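You operate a simulated robot arm through the tools that you are given. There is no shell and no other tool. Be economical: measure what you need, move in short steps, check, and stop when the job is done.

The job below is to be done with a simulated robot arm. You get a single attempt, and the scene is never put back.

TASK
Fetch the green cloth and set it on the top of the square table.

It is judged by the outcome, as a careful person would: the job done as asked, and still so three seconds after it is handed in. It fails if anything else is knocked over, pushed out of place, dropped, spilled or broken. Flat cloth is picked up by pressing the open fingertips on it (5 to 10 N) and closing them slowly along it; thin cloth reads only 2 to 8 mm in the jaws.

THE ROBOT
A 7-joint arm with a two-finger parallel gripper, fixed in place. Base frame: the origin is at the foot of the arm, x ahead of it, y to its left, z up; the work surface is at about z = 0. Units: m, degrees, N and s.
With the tool pointing down near the work surface it reaches from about 0.24 to 0.62 m from the base axis. Its first joint turns from -66.0 to 66.0 degrees. Payload 2.6 kg.
Tool frame: the origin (TCP) lies between the finger pads and is the grasp point; the fingertips stand 0.03 m ahead of it; z points along the fingers, y is the line along which they close. The gripper opens to 0.094 m. The fingers are 0.028 m wide and 0.01 m thick; the gripper's body (0.05 by 0.096 m) begins 0.055 m behind the TCP.
Orientation is that of the tool frame in the base frame, as a unit quaternion [w, x, y, z]. With the fingers straight down and closing along the base's y, the tool's x points along the base's -x, its y along +y and its z along -z.

THE INTERFACE
- The arm moves only by the tool nudge_tool. Its argument "moves" is a list of rows, each a list of 7 numbers: the shift along the tool's x, y, z in m, then the turn, a rotation vector about the tool's x, y, z in degrees, then the gripper command, from -1 (shut) to 1 (fully open), values between in proportion. In form: [[tx, ty, tz, wx, wy, wz, grip], ...]. A call has 1 to 8 rows; each row shifts and turns the commanded pose from where the row before left it, along the tool's axes as they then stand. Rows are played at 5 a second. More than 0.05 m and 8.6 degrees between two rows, or a gripper value outside its range, and nothing of the call is played. Where a pose cannot be reached the arm comes as near as it can. A force on the tool above 40 N (or 10 N above the force at the start of the call, whichever is more), or a blocked arm, ends the call early, and 0.2 s more pass. The fingers move at their own pace (about 0.072 m/s each) and stop on an object; they squeeze with about 33 N. The grip force told is the motor's: it shows also when the fingers shut on nothing. Time passes only in rows, and 0.2 s behind the last, so rows that do not move let the fingers close. The reply holds the time, the measured pose of the TCP, the force on the tool along the base axes, the opening and the grip force, in the units named above and with some noise.
- Cameras (640 x 400 px; columns grow to the right, rows downward): "scene" is fixed at [0.0158, 0.4265, 0.5467]; the picture's right is [-0.89, -0.46, 0.00], its down [-0.33, 0.65, -0.68] and it looks along [0.31, -0.61, -0.73] (base axes); focal length 322 px, centre (320, 200). "wrist" rides on the gripper at [0.076, 0.014, -0.102] in the tool frame; the picture's right is [-0.18, 0.98, 0.00], its down [-0.75, -0.14, -0.64] and it looks along [-0.63, -0.12, 0.77] (tool axes); focal length 243 px, centre (320, 200). There is no depth. A picture from a camera that has moved, and an enlarged one, comes with that camera's place and axes in the base frame and with its lens.
- camera(camera): a new picture of that camera. No time passes.
- zoom(camera, box): a new picture of the part [left, top, right, bottom] of that camera's present view, enlarged. No time passes.
- close_job(): hands the job in; it is judged then, once.

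Work in short steps. Places have to be worked out from the pictures, the camera data and where the tool is seen: move nearer, look again, correct. Check each grasp and each placing, and mend what went wrong. You have 90 turns and 46 pictures in all, those below and enlarged ones among them. Open the gripper and draw the arm clear of the work before you hand the job in, unless the task says otherwise; then end with one line.

The tools are called by a JSON object that holds its "api" and its "payload". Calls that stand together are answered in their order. nudge_tool: Moves the arm, as the interface text tells. Its arguments: {"type":"object","properties":{"moves":{"type":"array","items":{"type":"array","items":{"type":"number"}}}},"required":["moves"]} The other tools are called the same way: camera (camera) takes a picture; zoom (camera, box) takes an enlarged picture of a part of a camera's view; close_job () hands the job in.

At the start:

```text
time: 0.0
ee_pos: [0.3878, 0.179, 0.278]
orientation: [0.0, 0.001, 1.0, 0.0]
contact_force: [-0.1, 0.0, 0.4]
grip_width: 0.0942
grip_force: 0.1
```

scene: 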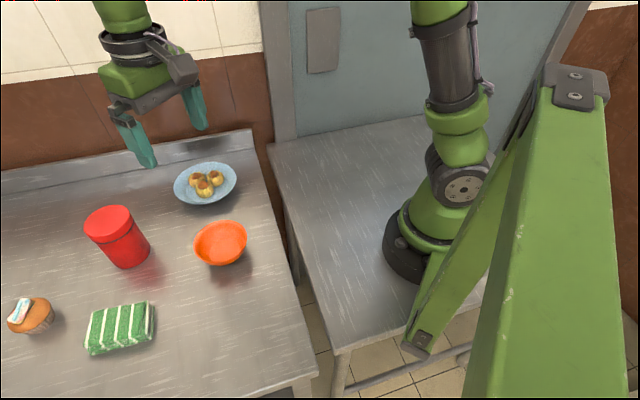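
wrist: 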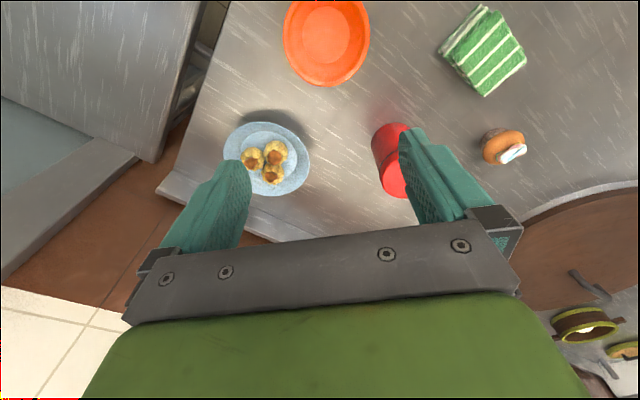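

The green striped item lies near (0.40, 0.39). I don't see an obvious square table yet, so I'll look closer.

{"api": "zoom", "payload": {"camera": "scene", "box": [0, 180, 320, 400]}}

{"api": "zoom", "payload": {"camera": "wrist", "box": [400, 0, 640, 400]}}

```text
1.82 times, centred on (160, 290) of scene
camera zoom: at [0.0158, 0.4265, 0.5467], right [-0.89, -0.46, 0.0], down [-0.33, 0.65, -0.68], along [0.31, -0.61, -0.73], focal length 585 px, centre (611, 36)
```

zoom: 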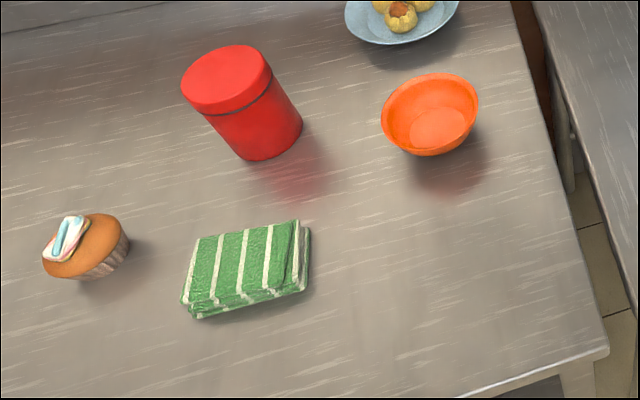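

```text
1.00 times, centred on (520, 200) of wrist
camera zoom: at [0.3118, 0.1932, 0.3806], right [0.18, 0.98, 0.0], down [0.75, -0.14, 0.64], along [0.63, -0.12, -0.77], focal length 243 px, centre (120, 200)
```

zoom: 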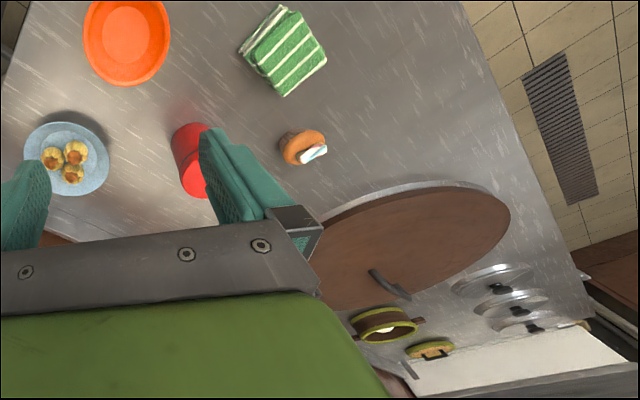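

The cloth is a folded stack beside a muffin. There's no clear square table in view, so I'll turn the wrist to look toward +y.

{"api": "nudge_tool", "payload": {"moves": [[0, 0, -0.03, 0, 0, -8.5, 1], [0, 0, -0.03, 0, 0, -8.5, 1], [0, 0, 0, 0, 0, -8.5, 1], [0, 0, 0, 0, 0, -8.5, 1], [0, 0, 0, 0, 0, -8.5, 1], [0, 0, 0, 0, 0, -8.5, 1], [0, 0, 0, 0, 0, -8.5, 1], [0, 0, 0, 0, 0, -8.5, 1]]}}

{"api": "camera", "payload": {"camera": "wrist"}}

```text
time: 1.8
ee_pos: [0.3863, 0.1794, 0.3383]
orientation: [0.0, -0.56, 0.828, 0.0]
contact_force: [-0.4, -1.2, -0.6]
grip_width: 0.0939
grip_force: 0.1
```

```text
41 pictures are left
camera wrist: at [0.346, 0.1132, 0.4406], right [-0.84, 0.54, 0.0], down [0.41, 0.65, 0.64], along [0.34, 0.54, -0.77], focal length 243 px, centre (320, 200)
```

wrist: 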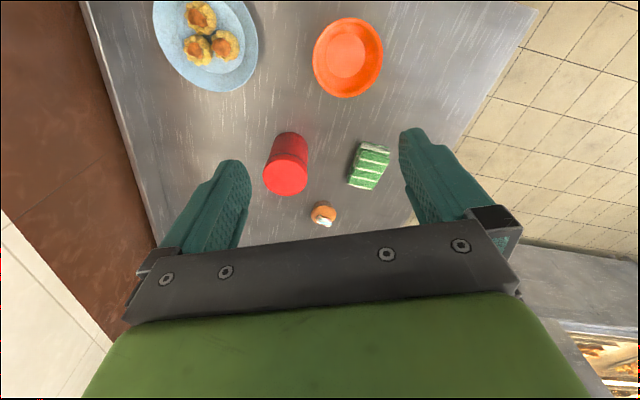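

The cloth's table runs long, and the robot's own table (edge at 45°) may be the square one. I'll turn back and look to the -y side.

{"api": "nudge_tool", "payload": {"moves": [[0, 0, 0, 0, 0, 8.5, 1], [0, 0, 0, 0, 0, 8.5, 1], [0, 0, 0, 0, 0, 8.5, 1], [0, 0, 0, 0, 0, 8.5, 1], [0, 0, 0, 0, 0, 8.5, 1], [0, 0, 0, 0, 0, 8.5, 1], [0, 0, 0, 0, 0, 8.5, 1], [0, 0, 0, 0, 0, 8.5, 1]]}}

{"api": "nudge_tool", "payload": {"moves": [[0, -0.05, 0, 0, 0, 8, 1], [0.006, -0.05, 0, 0, 0, 0, 1], [0.01, -0.05, 0, 0, 0, 0, 1], [0.01, -0.05, 0, 0, 0, 0, 1], [0, -0.05, 0, 0, 0, 0, 1], [0, -0.04, 0, 0, 0, 0, 1], [0, 0, 0, 0, 0, 0, 1]]}}

{"api": "camera", "payload": {"camera": "wrist"}}

{"api": "camera", "payload": {"camera": "scene"}}

```text
time: 3.6
ee_pos: [0.387, 0.1801, 0.337]
orientation: [0.0, 0.002, 1.0, 0.0]
contact_force: [0.0, 0.2, -0.5]
grip_width: 0.0939
grip_force: 0.2
```

```text
refused: row 2 steps farther than a row can; nothing moved
```

```text
40 pictures are left
camera wrist: at [0.3119, 0.1935, 0.4406], right [0.19, 0.98, 0.0], down [0.75, -0.14, 0.64], along [0.63, -0.12, -0.77], focal length 243 px, centre (320, 200)
```

wrist: 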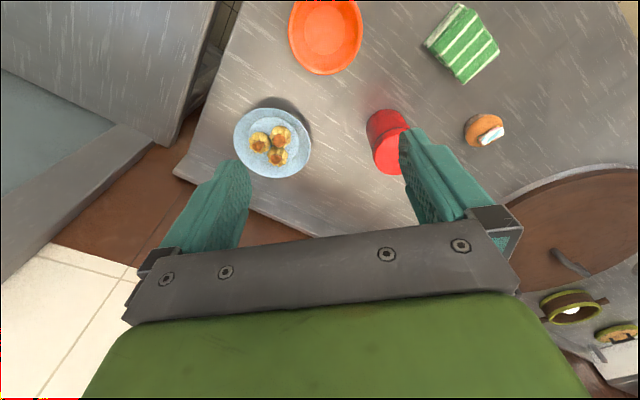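

```text
39 pictures are left
```

scene: 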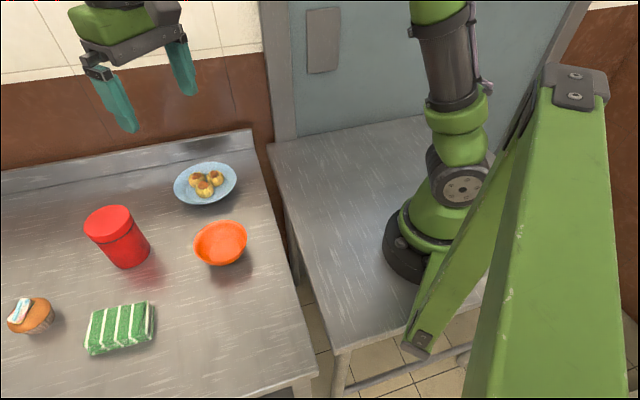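

The call was refused on step length. I'll move with smaller steps toward the -y side at height.

{"api": "nudge_tool", "payload": {"moves": [[0, -0.048, 0, 0, 0, 0, 1], [0.006, -0.048, 0, 0, 0, 0, 1], [0.01, -0.048, 0, 0, 0, 0, 1], [0.01, -0.048, 0, 0, 0, 0, 1], [0.01, -0.048, 0, 0, 0, 0, 1], [0.01, -0.048, 0, 0, 0, 0, 1], [0, -0.048, 0, 0, 0, 0, 1], [0, 0, 0, 0, 0, 0, 1]]}}

{"api": "nudge_tool", "payload": {"moves": [[0, 0, 0, 0, 0, 8.5, 1], [0, 0, 0, 0, 0, 8.5, 1], [0, 0, 0, 0, 0, 8.5, 1], [0, 0, 0, 0, 0, 8.5, 1], [0, 0, 0, 0, 0, 8.5, 1], [0, 0, 0, 0, 0, 8.5, 1], [0, 0, 0, 0, 0, 8.5, 1], [0, 0, 0, 0, 0, 0, 1]]}}

{"api": "camera", "payload": {"camera": "wrist"}}

```text
time: 5.4
ee_pos: [0.3408, -0.1559, 0.3384]
orientation: [0.001, -0.001, 1.0, 0.0]
contact_force: [-0.6, 0.8, -0.5]
grip_width: 0.094
grip_force: 0.1
```

```text
time: 7.2
ee_pos: [0.3413, -0.1562, 0.3381]
orientation: [0.0, 0.497, 0.868, 0.0]
contact_force: [0.0, 0.2, -0.3]
grip_width: 0.0941
grip_force: 0.0
```

```text
38 pictures are left
camera wrist: at [0.3159, -0.0839, 0.4407], right [0.94, 0.34, 0.0], down [0.26, -0.72, 0.64], along [0.22, -0.6, -0.77], focal length 243 px, centre (320, 200)
```

wrist: 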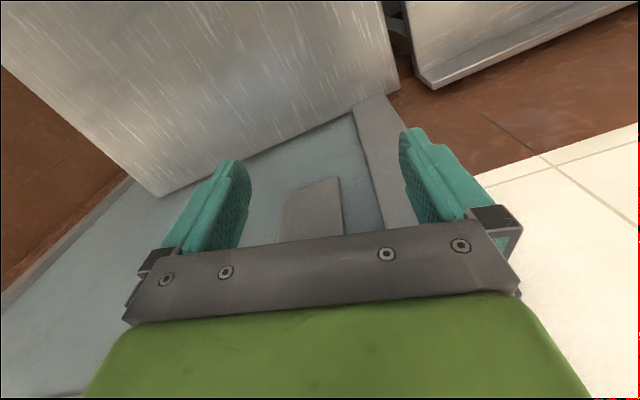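

The robot's own table measures about 0.57 × 0.57 m, so it is the square one. The cloth's table is about 0.68 × 1.4 m. I'm going back over the cloth to measure it.

{"api": "nudge_tool", "payload": {"moves": [[0, 0, 0, 0, 0, -8.5, 1], [0, 0, 0, 0, 0, -8.5, 1], [0, 0, 0, 0, 0, -8.5, 1], [0, 0, 0, 0, 0, -8.5, 1], [0, 0, 0, 0, 0, -8.5, 1], [0, 0, 0, 0, 0, -8.5, 1], [0, 0, 0, 0, 0, -8.5, 1], [0, 0.04, 0, 0, 0, 0, 1]]}}

{"api": "nudge_tool", "payload": {"moves": [[0, 0.048, 0, 0, 0, 0, 1], [0, 0.048, 0, 0, 0, 0, 1], [0, 0.048, 0, 0, 0, 0, 1], [0, 0.048, 0, 0, 0, 0, 1], [0, 0.048, 0, 0, 0, 0, 1], [0, 0.048, 0, 0, 0, 0, 1], [0, 0.048, 0, 0, 0, 0, 1], [0, 0.048, 0, 0, 0, 0, 1]]}}

{"api": "nudge_tool", "payload": {"moves": [[-0.01, 0.04, 0, 0, 0, 0, 1], [-0.02, 0.04, 0, 0, 0, 0, 1], [0, 0, 0.03, 0, 0, -8.5, 1], [0, 0, 0.03, 0, 0, -8.5, 1], [0, 0, 0.03, 0, 0, -8.5, 1], [0, 0, 0.03, 0, 0, -8.5, 1], [0, 0, 0.02, 0, 0, -8.5, 1], [0, 0, 0, 0, 0, 0, 1]]}}

{"api": "camera", "payload": {"camera": "wrist"}}

{"api": "camera", "payload": {"camera": "scene"}}

```text
time: 9.0
ee_pos: [0.3415, -0.1161, 0.341]
orientation: [0.0, -0.001, 1.0, 0.001]
contact_force: [0.2, -1.3, 1.0]
grip_width: 0.094
grip_force: 0.1
```

```text
time: 10.8
ee_pos: [0.3422, 0.2698, 0.3384]
orientation: [0.0, 0.0, 1.0, 0.0]
contact_force: [-0.5, 0.2, 0.3]
grip_width: 0.0937
grip_force: 0.0
```

```text
time: 12.6
ee_pos: [0.3723, 0.3485, 0.1986]
orientation: [0.001, -0.363, 0.932, 0.0]
contact_force: [-0.7, 0.3, 0.1]
grip_width: 0.0941
grip_force: 0.1
```

```text
37 pictures are left
camera wrist: at [0.3068, 0.3058, 0.3017], right [-0.53, 0.85, 0.0], down [0.65, 0.41, 0.64], along [0.54, 0.34, -0.77], focal length 243 px, centre (320, 200)
```

wrist: 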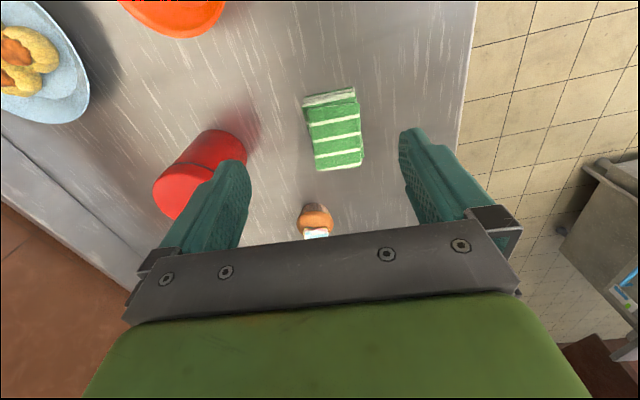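

```text
36 pictures are left
```

scene: 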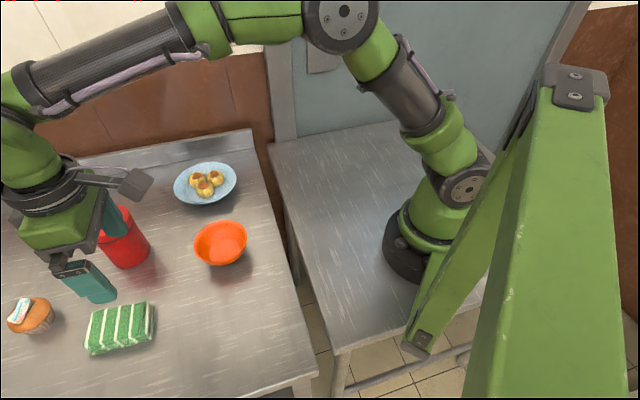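

The cloth's centre is near (0.405, 0.388), its short side is about 0.06 m and lies along the closing line, and it's about 0.03 m tall. I'll align above it and descend partway.

{"api": "nudge_tool", "payload": {"moves": [[-0.025, 0.004, 0, 0, 0, 0, 1], [-0.026, 0.003, 0, 0, 0, 0, 1], [0, 0, 0.03, 0, 0, 0, 1], [0, 0, 0.03, 0, 0, 0, 1], [0, 0, 0.03, 0, 0, 0, 1], [0, 0, 0, 0, 0, 0, 1]]}}

{"api": "camera", "payload": {"camera": "wrist"}}

{"api": "zoom", "payload": {"camera": "scene", "box": [0, 180, 320, 400]}}

```text
time: 14.0
ee_pos: [0.4044, 0.3861, 0.1068]
orientation: [0.0, -0.363, 0.932, 0.0]
contact_force: [-0.4, 0.3, 0.4]
grip_width: 0.0941
grip_force: 0.1
```

```text
35 pictures are left
camera wrist: at [0.3403, 0.3444, 0.2106], right [-0.53, 0.85, 0.0], down [0.65, 0.41, 0.64], along [0.54, 0.34, -0.77], focal length 243 px, centre (320, 200)
```

wrist: 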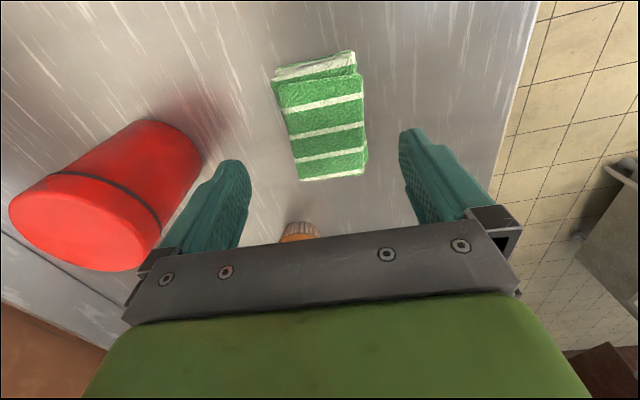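

```text
1.82 times, centred on (160, 290) of scene
camera zoom: at [0.0158, 0.4265, 0.5467], right [-0.89, -0.46, 0.0], down [-0.33, 0.65, -0.68], along [0.31, -0.61, -0.73], focal length 585 px, centre (611, 36)
```

zoom: 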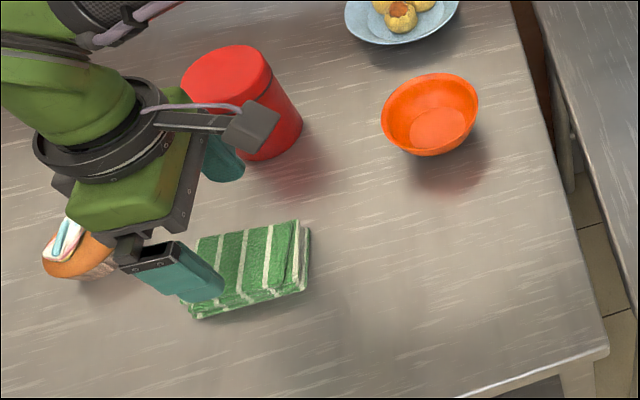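

Centring is confirmed to within about 3 mm and both sides are clear. I'll descend until the fingertips are just above the table.

{"api": "nudge_tool", "payload": {"moves": [[-0.003, 0.001, 0.02, 0, 0, 0, 1], [0, 0, 0.02, 0, 0, 0, 1], [0, 0, 0.015, 0, 0, 0, 1], [0, 0, 0.01, 0, 0, 0, 1], [0, 0, 0.005, 0, 0, 0, 1], [0, 0, 0, 0, 0, 0, 1]]}}

{"api": "camera", "payload": {"camera": "wrist"}}

{"api": "zoom", "payload": {"camera": "scene", "box": [0, 180, 320, 400]}}

```text
time: 15.4
ee_pos: [0.406, 0.3907, 0.0381]
orientation: [0.0, -0.363, 0.932, 0.0]
contact_force: [-0.1, -0.3, 0.2]
grip_width: 0.0943
grip_force: 0.1
```

```text
33 pictures are left
camera wrist: at [0.3407, 0.3481, 0.141], right [-0.53, 0.85, 0.0], down [0.65, 0.41, 0.64], along [0.54, 0.34, -0.77], focal length 243 px, centre (320, 200)
```

wrist: 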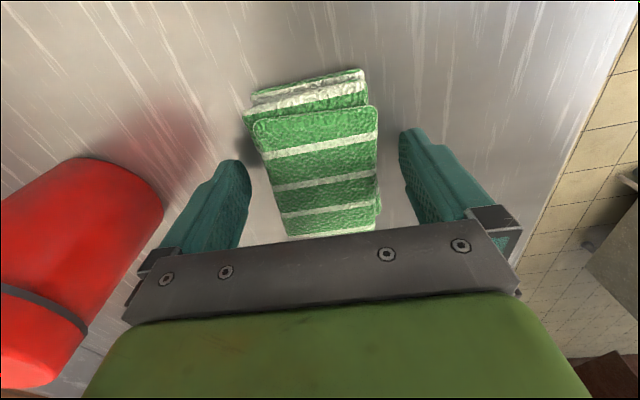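

```text
1.82 times, centred on (160, 290) of scene
camera zoom: at [0.0158, 0.4265, 0.5467], right [-0.89, -0.46, 0.0], down [-0.33, 0.65, -0.68], along [0.31, -0.61, -0.73], focal length 585 px, centre (611, 36)
```

zoom: 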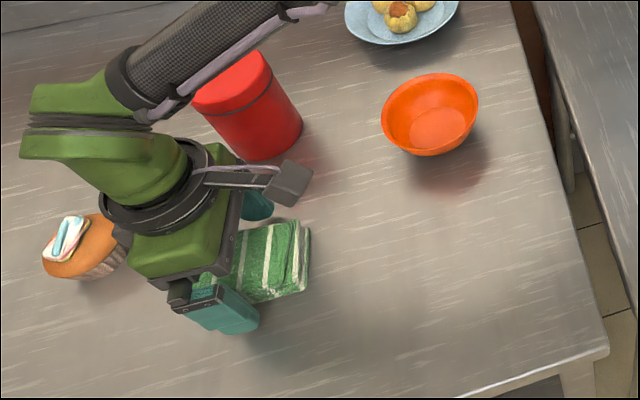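

The fingers straddle the stack with no contact. I'll lower about 3 mm and close slowly.

{"api": "nudge_tool", "payload": {"moves": [[0, 0, 0.003, 0, 0, 0, 0.7], [0, 0, 0, 0, 0, 0, 0.5], [0, 0, 0, 0, 0, 0, 0.3], [0, 0, 0, 0, 0, 0, 0.1], [0, 0, 0, 0, 0, 0, -0.2], [0, 0, 0, 0, 0, 0, -0.6], [0, 0, 0, 0, 0, 0, -1], [0, 0, 0, 0, 0, 0, -1]]}}

{"api": "camera", "payload": {"camera": "wrist"}}

```text
time: 17.2
ee_pos: [0.4065, 0.3897, 0.0367]
orientation: [0.002, -0.363, 0.932, 0.001]
contact_force: [0.6, 0.6, 19.9]
grip_width: 0.061
grip_force: 33.0
```

```text
31 pictures are left
camera wrist: at [0.3411, 0.3486, 0.1395], right [-0.53, 0.85, 0.0], down [0.65, 0.4, 0.65], along [0.55, 0.34, -0.76], focal length 243 px, centre (320, 200)
```

wrist: 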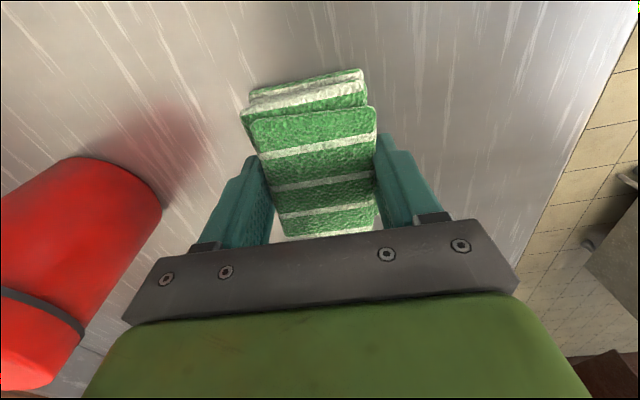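

It's held at 0.061 m with 33 N. The 20 N upward force suggests the tips touch the table, so I'll lift gently and look.

{"api": "nudge_tool", "payload": {"moves": [[0, 0, -0.005, 0, 0, 0, -1], [0, 0, -0.01, 0, 0, 0, -1], [0, 0, -0.015, 0, 0, 0, -1], [0, 0, -0.02, 0, 0, 0, -1], [0, 0, -0.02, 0, 0, 0, -1], [0, 0, 0, 0, 0, 0, -1]]}}

{"api": "camera", "payload": {"camera": "wrist"}}

{"api": "zoom", "payload": {"camera": "scene", "box": [0, 180, 320, 400]}}

```text
time: 18.6
ee_pos: [0.4062, 0.3907, 0.1062]
orientation: [-0.001, -0.363, 0.932, 0.0]
contact_force: [0.1, -0.2, -0.4]
grip_width: 0.061
grip_force: 32.7
```

```text
30 pictures are left
camera wrist: at [0.3411, 0.3483, 0.2084], right [-0.53, 0.85, 0.0], down [0.65, 0.41, 0.64], along [0.54, 0.34, -0.77], focal length 243 px, centre (320, 200)
```

wrist: 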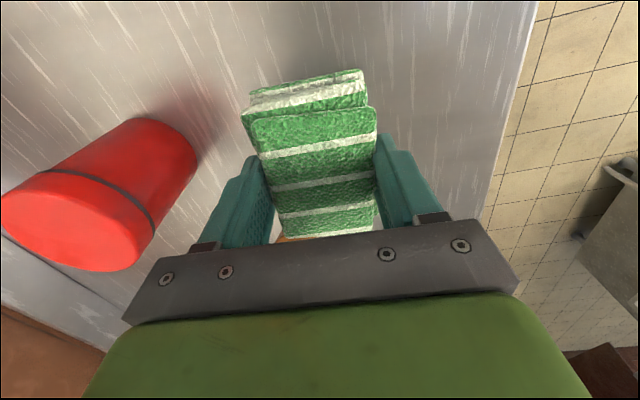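

```text
1.82 times, centred on (160, 290) of scene
camera zoom: at [0.0158, 0.4265, 0.5467], right [-0.89, -0.46, 0.0], down [-0.33, 0.65, -0.68], along [0.31, -0.61, -0.73], focal length 585 px, centre (611, 36)
```

zoom: 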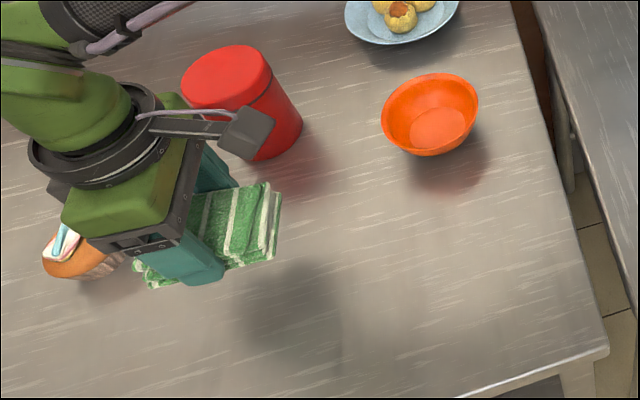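

The whole stack is lifted. I'll raise it high, then turn the wrist back.

{"api": "nudge_tool", "payload": {"moves": [[0, 0, -0.04, 0, 0, 0, -1], [0, 0, -0.04, 0, 0, 0, -1], [0, 0, -0.04, 0, 0, 0, -1], [0, 0, -0.03, 0, 0, 8.5, -1], [0, 0, 0, 0, 0, 8.5, -1], [0, 0, 0, 0, 0, 8.5, -1], [0, 0, 0, 0, 0, 8.5, -1], [0, 0, 0, 0, 0, 8.5, -1]]}}

{"api": "nudge_tool", "payload": {"moves": [[0.01, -0.045, 0, 0, 0, 0, -1], [0.01, -0.045, 0, 0, 0, 0, -1], [0.01, -0.045, 0, 0, 0, 0, -1], [0.01, -0.045, 0, 0, 0, 0, -1], [0.01, -0.045, 0, 0, 0, 0, -1], [0.01, -0.045, 0, 0, 0, 0, -1], [0.01, -0.045, 0, 0, 0, 0, -1], [0.01, -0.045, 0, 0, 0, 0, -1]]}}

{"api": "nudge_tool", "payload": {"moves": [[0.01, -0.045, 0, 0, 0, 0, -1], [0.01, -0.045, 0, 0, 0, 0, -1], [0.01, -0.045, 0, 0, 0, 0, -1], [0.01, -0.035, 0, 0, 0, 0, -1], [0.005, 0, 0, 0, 0, 0, -1], [0, 0, 0.03, 0, 0, 0, -1], [0, 0, 0.03, 0, 0, 0, -1], [0, 0, 0, 0, 0, 0, -1]]}}

{"api": "camera", "payload": {"camera": "scene"}}

{"api": "camera", "payload": {"camera": "wrist"}}

```text
time: 20.4
ee_pos: [0.4057, 0.391, 0.2546]
orientation: [0.0, 0.001, 1.0, 0.0]
contact_force: [0.2, 0.7, -0.8]
grip_width: 0.0609
grip_force: 33.4
```

```text
time: 22.2
ee_pos: [0.3254, 0.0292, 0.2535]
orientation: [-0.001, -0.001, 1.0, 0.0]
contact_force: [1.0, -0.4, -1.4]
grip_width: 0.0607
grip_force: 33.0
```

```text
time: 24.0
ee_pos: [0.2795, -0.139, 0.1935]
orientation: [0.0, 0.0, 1.0, 0.0]
contact_force: [0.5, -0.1, -0.8]
grip_width: 0.0606
grip_force: 32.6
```

```text
28 pictures are left
```

scene: 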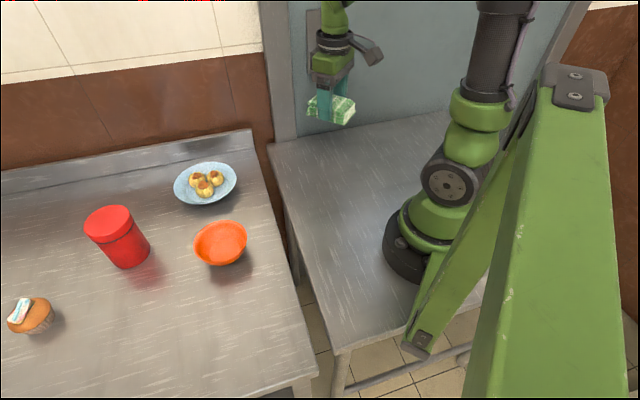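

```text
27 pictures are left
camera wrist: at [0.2046, -0.1262, 0.2963], right [0.18, 0.98, 0.0], down [0.75, -0.14, 0.64], along [0.63, -0.12, -0.77], focal length 243 px, centre (320, 200)
```

wrist: 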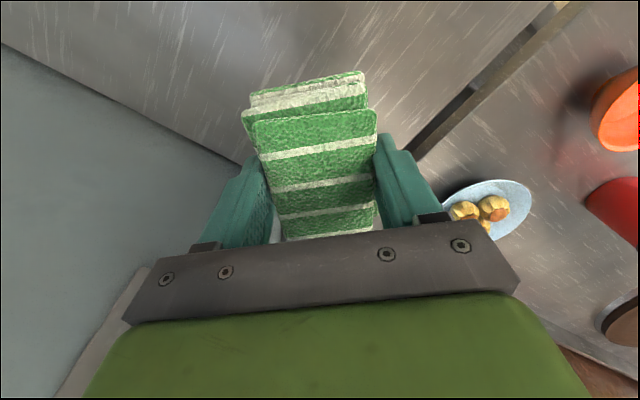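

The cloth hangs over the square table, about 0.13 m or more from its edges. I'll lower it in stages.

{"api": "nudge_tool", "payload": {"moves": [[0.01, 0, 0.03, 0, 0, 0, -1], [0, 0, 0.03, 0, 0, 0, -1], [0, 0, 0.03, 0, 0, 0, -1], [0, 0, 0.03, 0, 0, 0, -1], [0, 0, 0.01, 0, 0, 0, -1], [0, 0, 0, 0, 0, 0, -1]]}}

{"api": "zoom", "payload": {"camera": "scene", "box": [220, 60, 480, 230]}}

```text
time: 25.4
ee_pos: [0.269, -0.1393, 0.0642]
orientation: [0.0, 0.0, 1.0, 0.001]
contact_force: [-0.1, 0.2, -0.2]
grip_width: 0.061
grip_force: 33.0
```

```text
2.35 times, centred on (350, 145) of scene
camera zoom: at [0.0158, 0.4265, 0.5467], right [-0.89, -0.46, 0.0], down [-0.33, 0.65, -0.68], along [0.31, -0.61, -0.73], focal length 756 px, centre (249, 329)
```

zoom: 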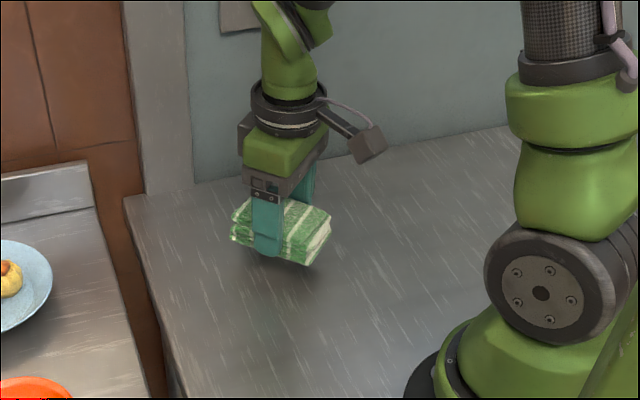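

There's still about 0.025 m to go by the shadow, so I'll lower in small steps and watch the force.

{"api": "nudge_tool", "payload": {"moves": [[0, 0, 0.01, 0, 0, 0, -1], [0, 0, 0.008, 0, 0, 0, -1], [0, 0, 0.005, 0, 0, 0, -1], [0, 0, 0.003, 0, 0, 0, -1], [0, 0, 0, 0, 0, 0, -1]]}}

```text
time: 26.6
ee_pos: [0.2706, -0.139, 0.0389]
orientation: [0.0, 0.0, 1.0, 0.0]
contact_force: [0.8, 1.2, -0.4]
grip_width: 0.061
grip_force: 33.1
```

No contact yet, so I'll go a little further.

{"api": "nudge_tool", "payload": {"moves": [[0, 0, 0.002, 0, 0, 0, -1], [0, 0, 0.002, 0, 0, 0, -1], [0, 0, 0, 0, 0, 0, -1]]}}

{"api": "zoom", "payload": {"camera": "scene", "box": [220, 60, 480, 230]}}

```text
time: 27.2
ee_pos: [0.2704, -0.1394, 0.0356]
orientation: [0.001, 0.001, 1.0, 0.001]
contact_force: [-0.9, 1.8, 5.5]
grip_width: 0.0609
grip_force: 32.7
stopped in row 3: the force on the tool passed its limit (the readings are from after the stop); the commanded pose is now the measured one
```

```text
2.35 times, centred on (350, 145) of scene
camera zoom: at [0.0157, 0.4265, 0.5467], right [-0.89, -0.46, 0.0], down [-0.33, 0.65, -0.68], along [0.31, -0.61, -0.73], focal length 756 px, centre (249, 329)
```

zoom: 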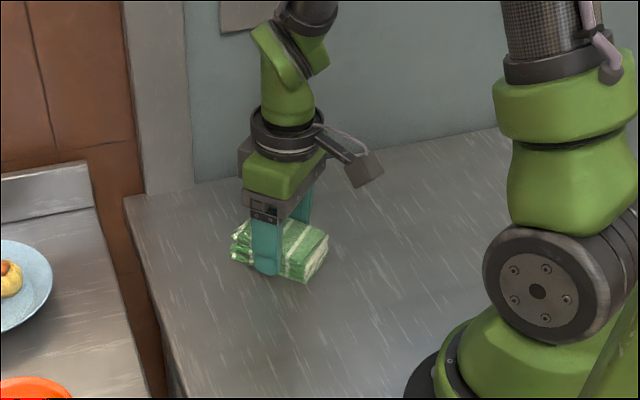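

The cloth has touched down on the square table. I'll open slowly, then rise.

{"api": "nudge_tool", "payload": {"moves": [[0, 0, 0, 0, 0, 0, 0.4], [0, 0, 0, 0, 0, 0, 0.7], [0, 0, 0, 0, 0, 0, 1], [0, 0, 0, 0, 0, 0, 1], [0, 0, -0.01, 0, 0, 0, 1], [0, 0, -0.03, 0, 0, 0, 1], [0, 0, -0.04, 0, 0, 0, 1], [0, 0, -0.04, 0, 0, 0, 1]]}}

{"api": "nudge_tool", "payload": {"moves": [[0, 0, -0.04, 0, 0, 0, 1], [0, 0, -0.04, 0, 0, 0, 1], [0, 0.04, 0, 0, 0, 0, 1], [0, 0.04, 0, 0, 0, 0, 1], [0, 0.04, 0, 0, 0, 0, 1], [0, 0.04, 0, 0, 0, 0, 1], [0, 0, 0, 0, 0, 0, 1]]}}

{"api": "camera", "payload": {"camera": "scene"}}

```text
time: 29.0
ee_pos: [0.2713, -0.1396, 0.1539]
orientation: [0.0, -0.001, 1.0, 0.001]
contact_force: [-0.3, -0.1, 0.9]
grip_width: 0.094
grip_force: 0.0
```

```text
time: 30.6
ee_pos: [0.273, 0.0205, 0.2394]
orientation: [0.001, 0.001, 1.0, 0.0]
contact_force: [-0.5, 0.1, 0.1]
grip_width: 0.0938
grip_force: 0.0
```

```text
24 pictures are left
```

scene: 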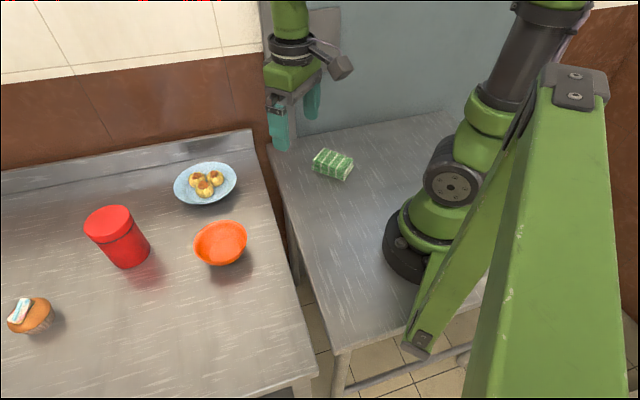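

The cloth rests on the square table, everything else is undisturbed, and the arm is clear with the gripper open, so I'm handing it in.

{"api": "close_job", "payload": {}}

```text
The job is handed in.
```

The green cloth is folded and lying on top of the square table (the one the arm stands on), and nothing else was moved.
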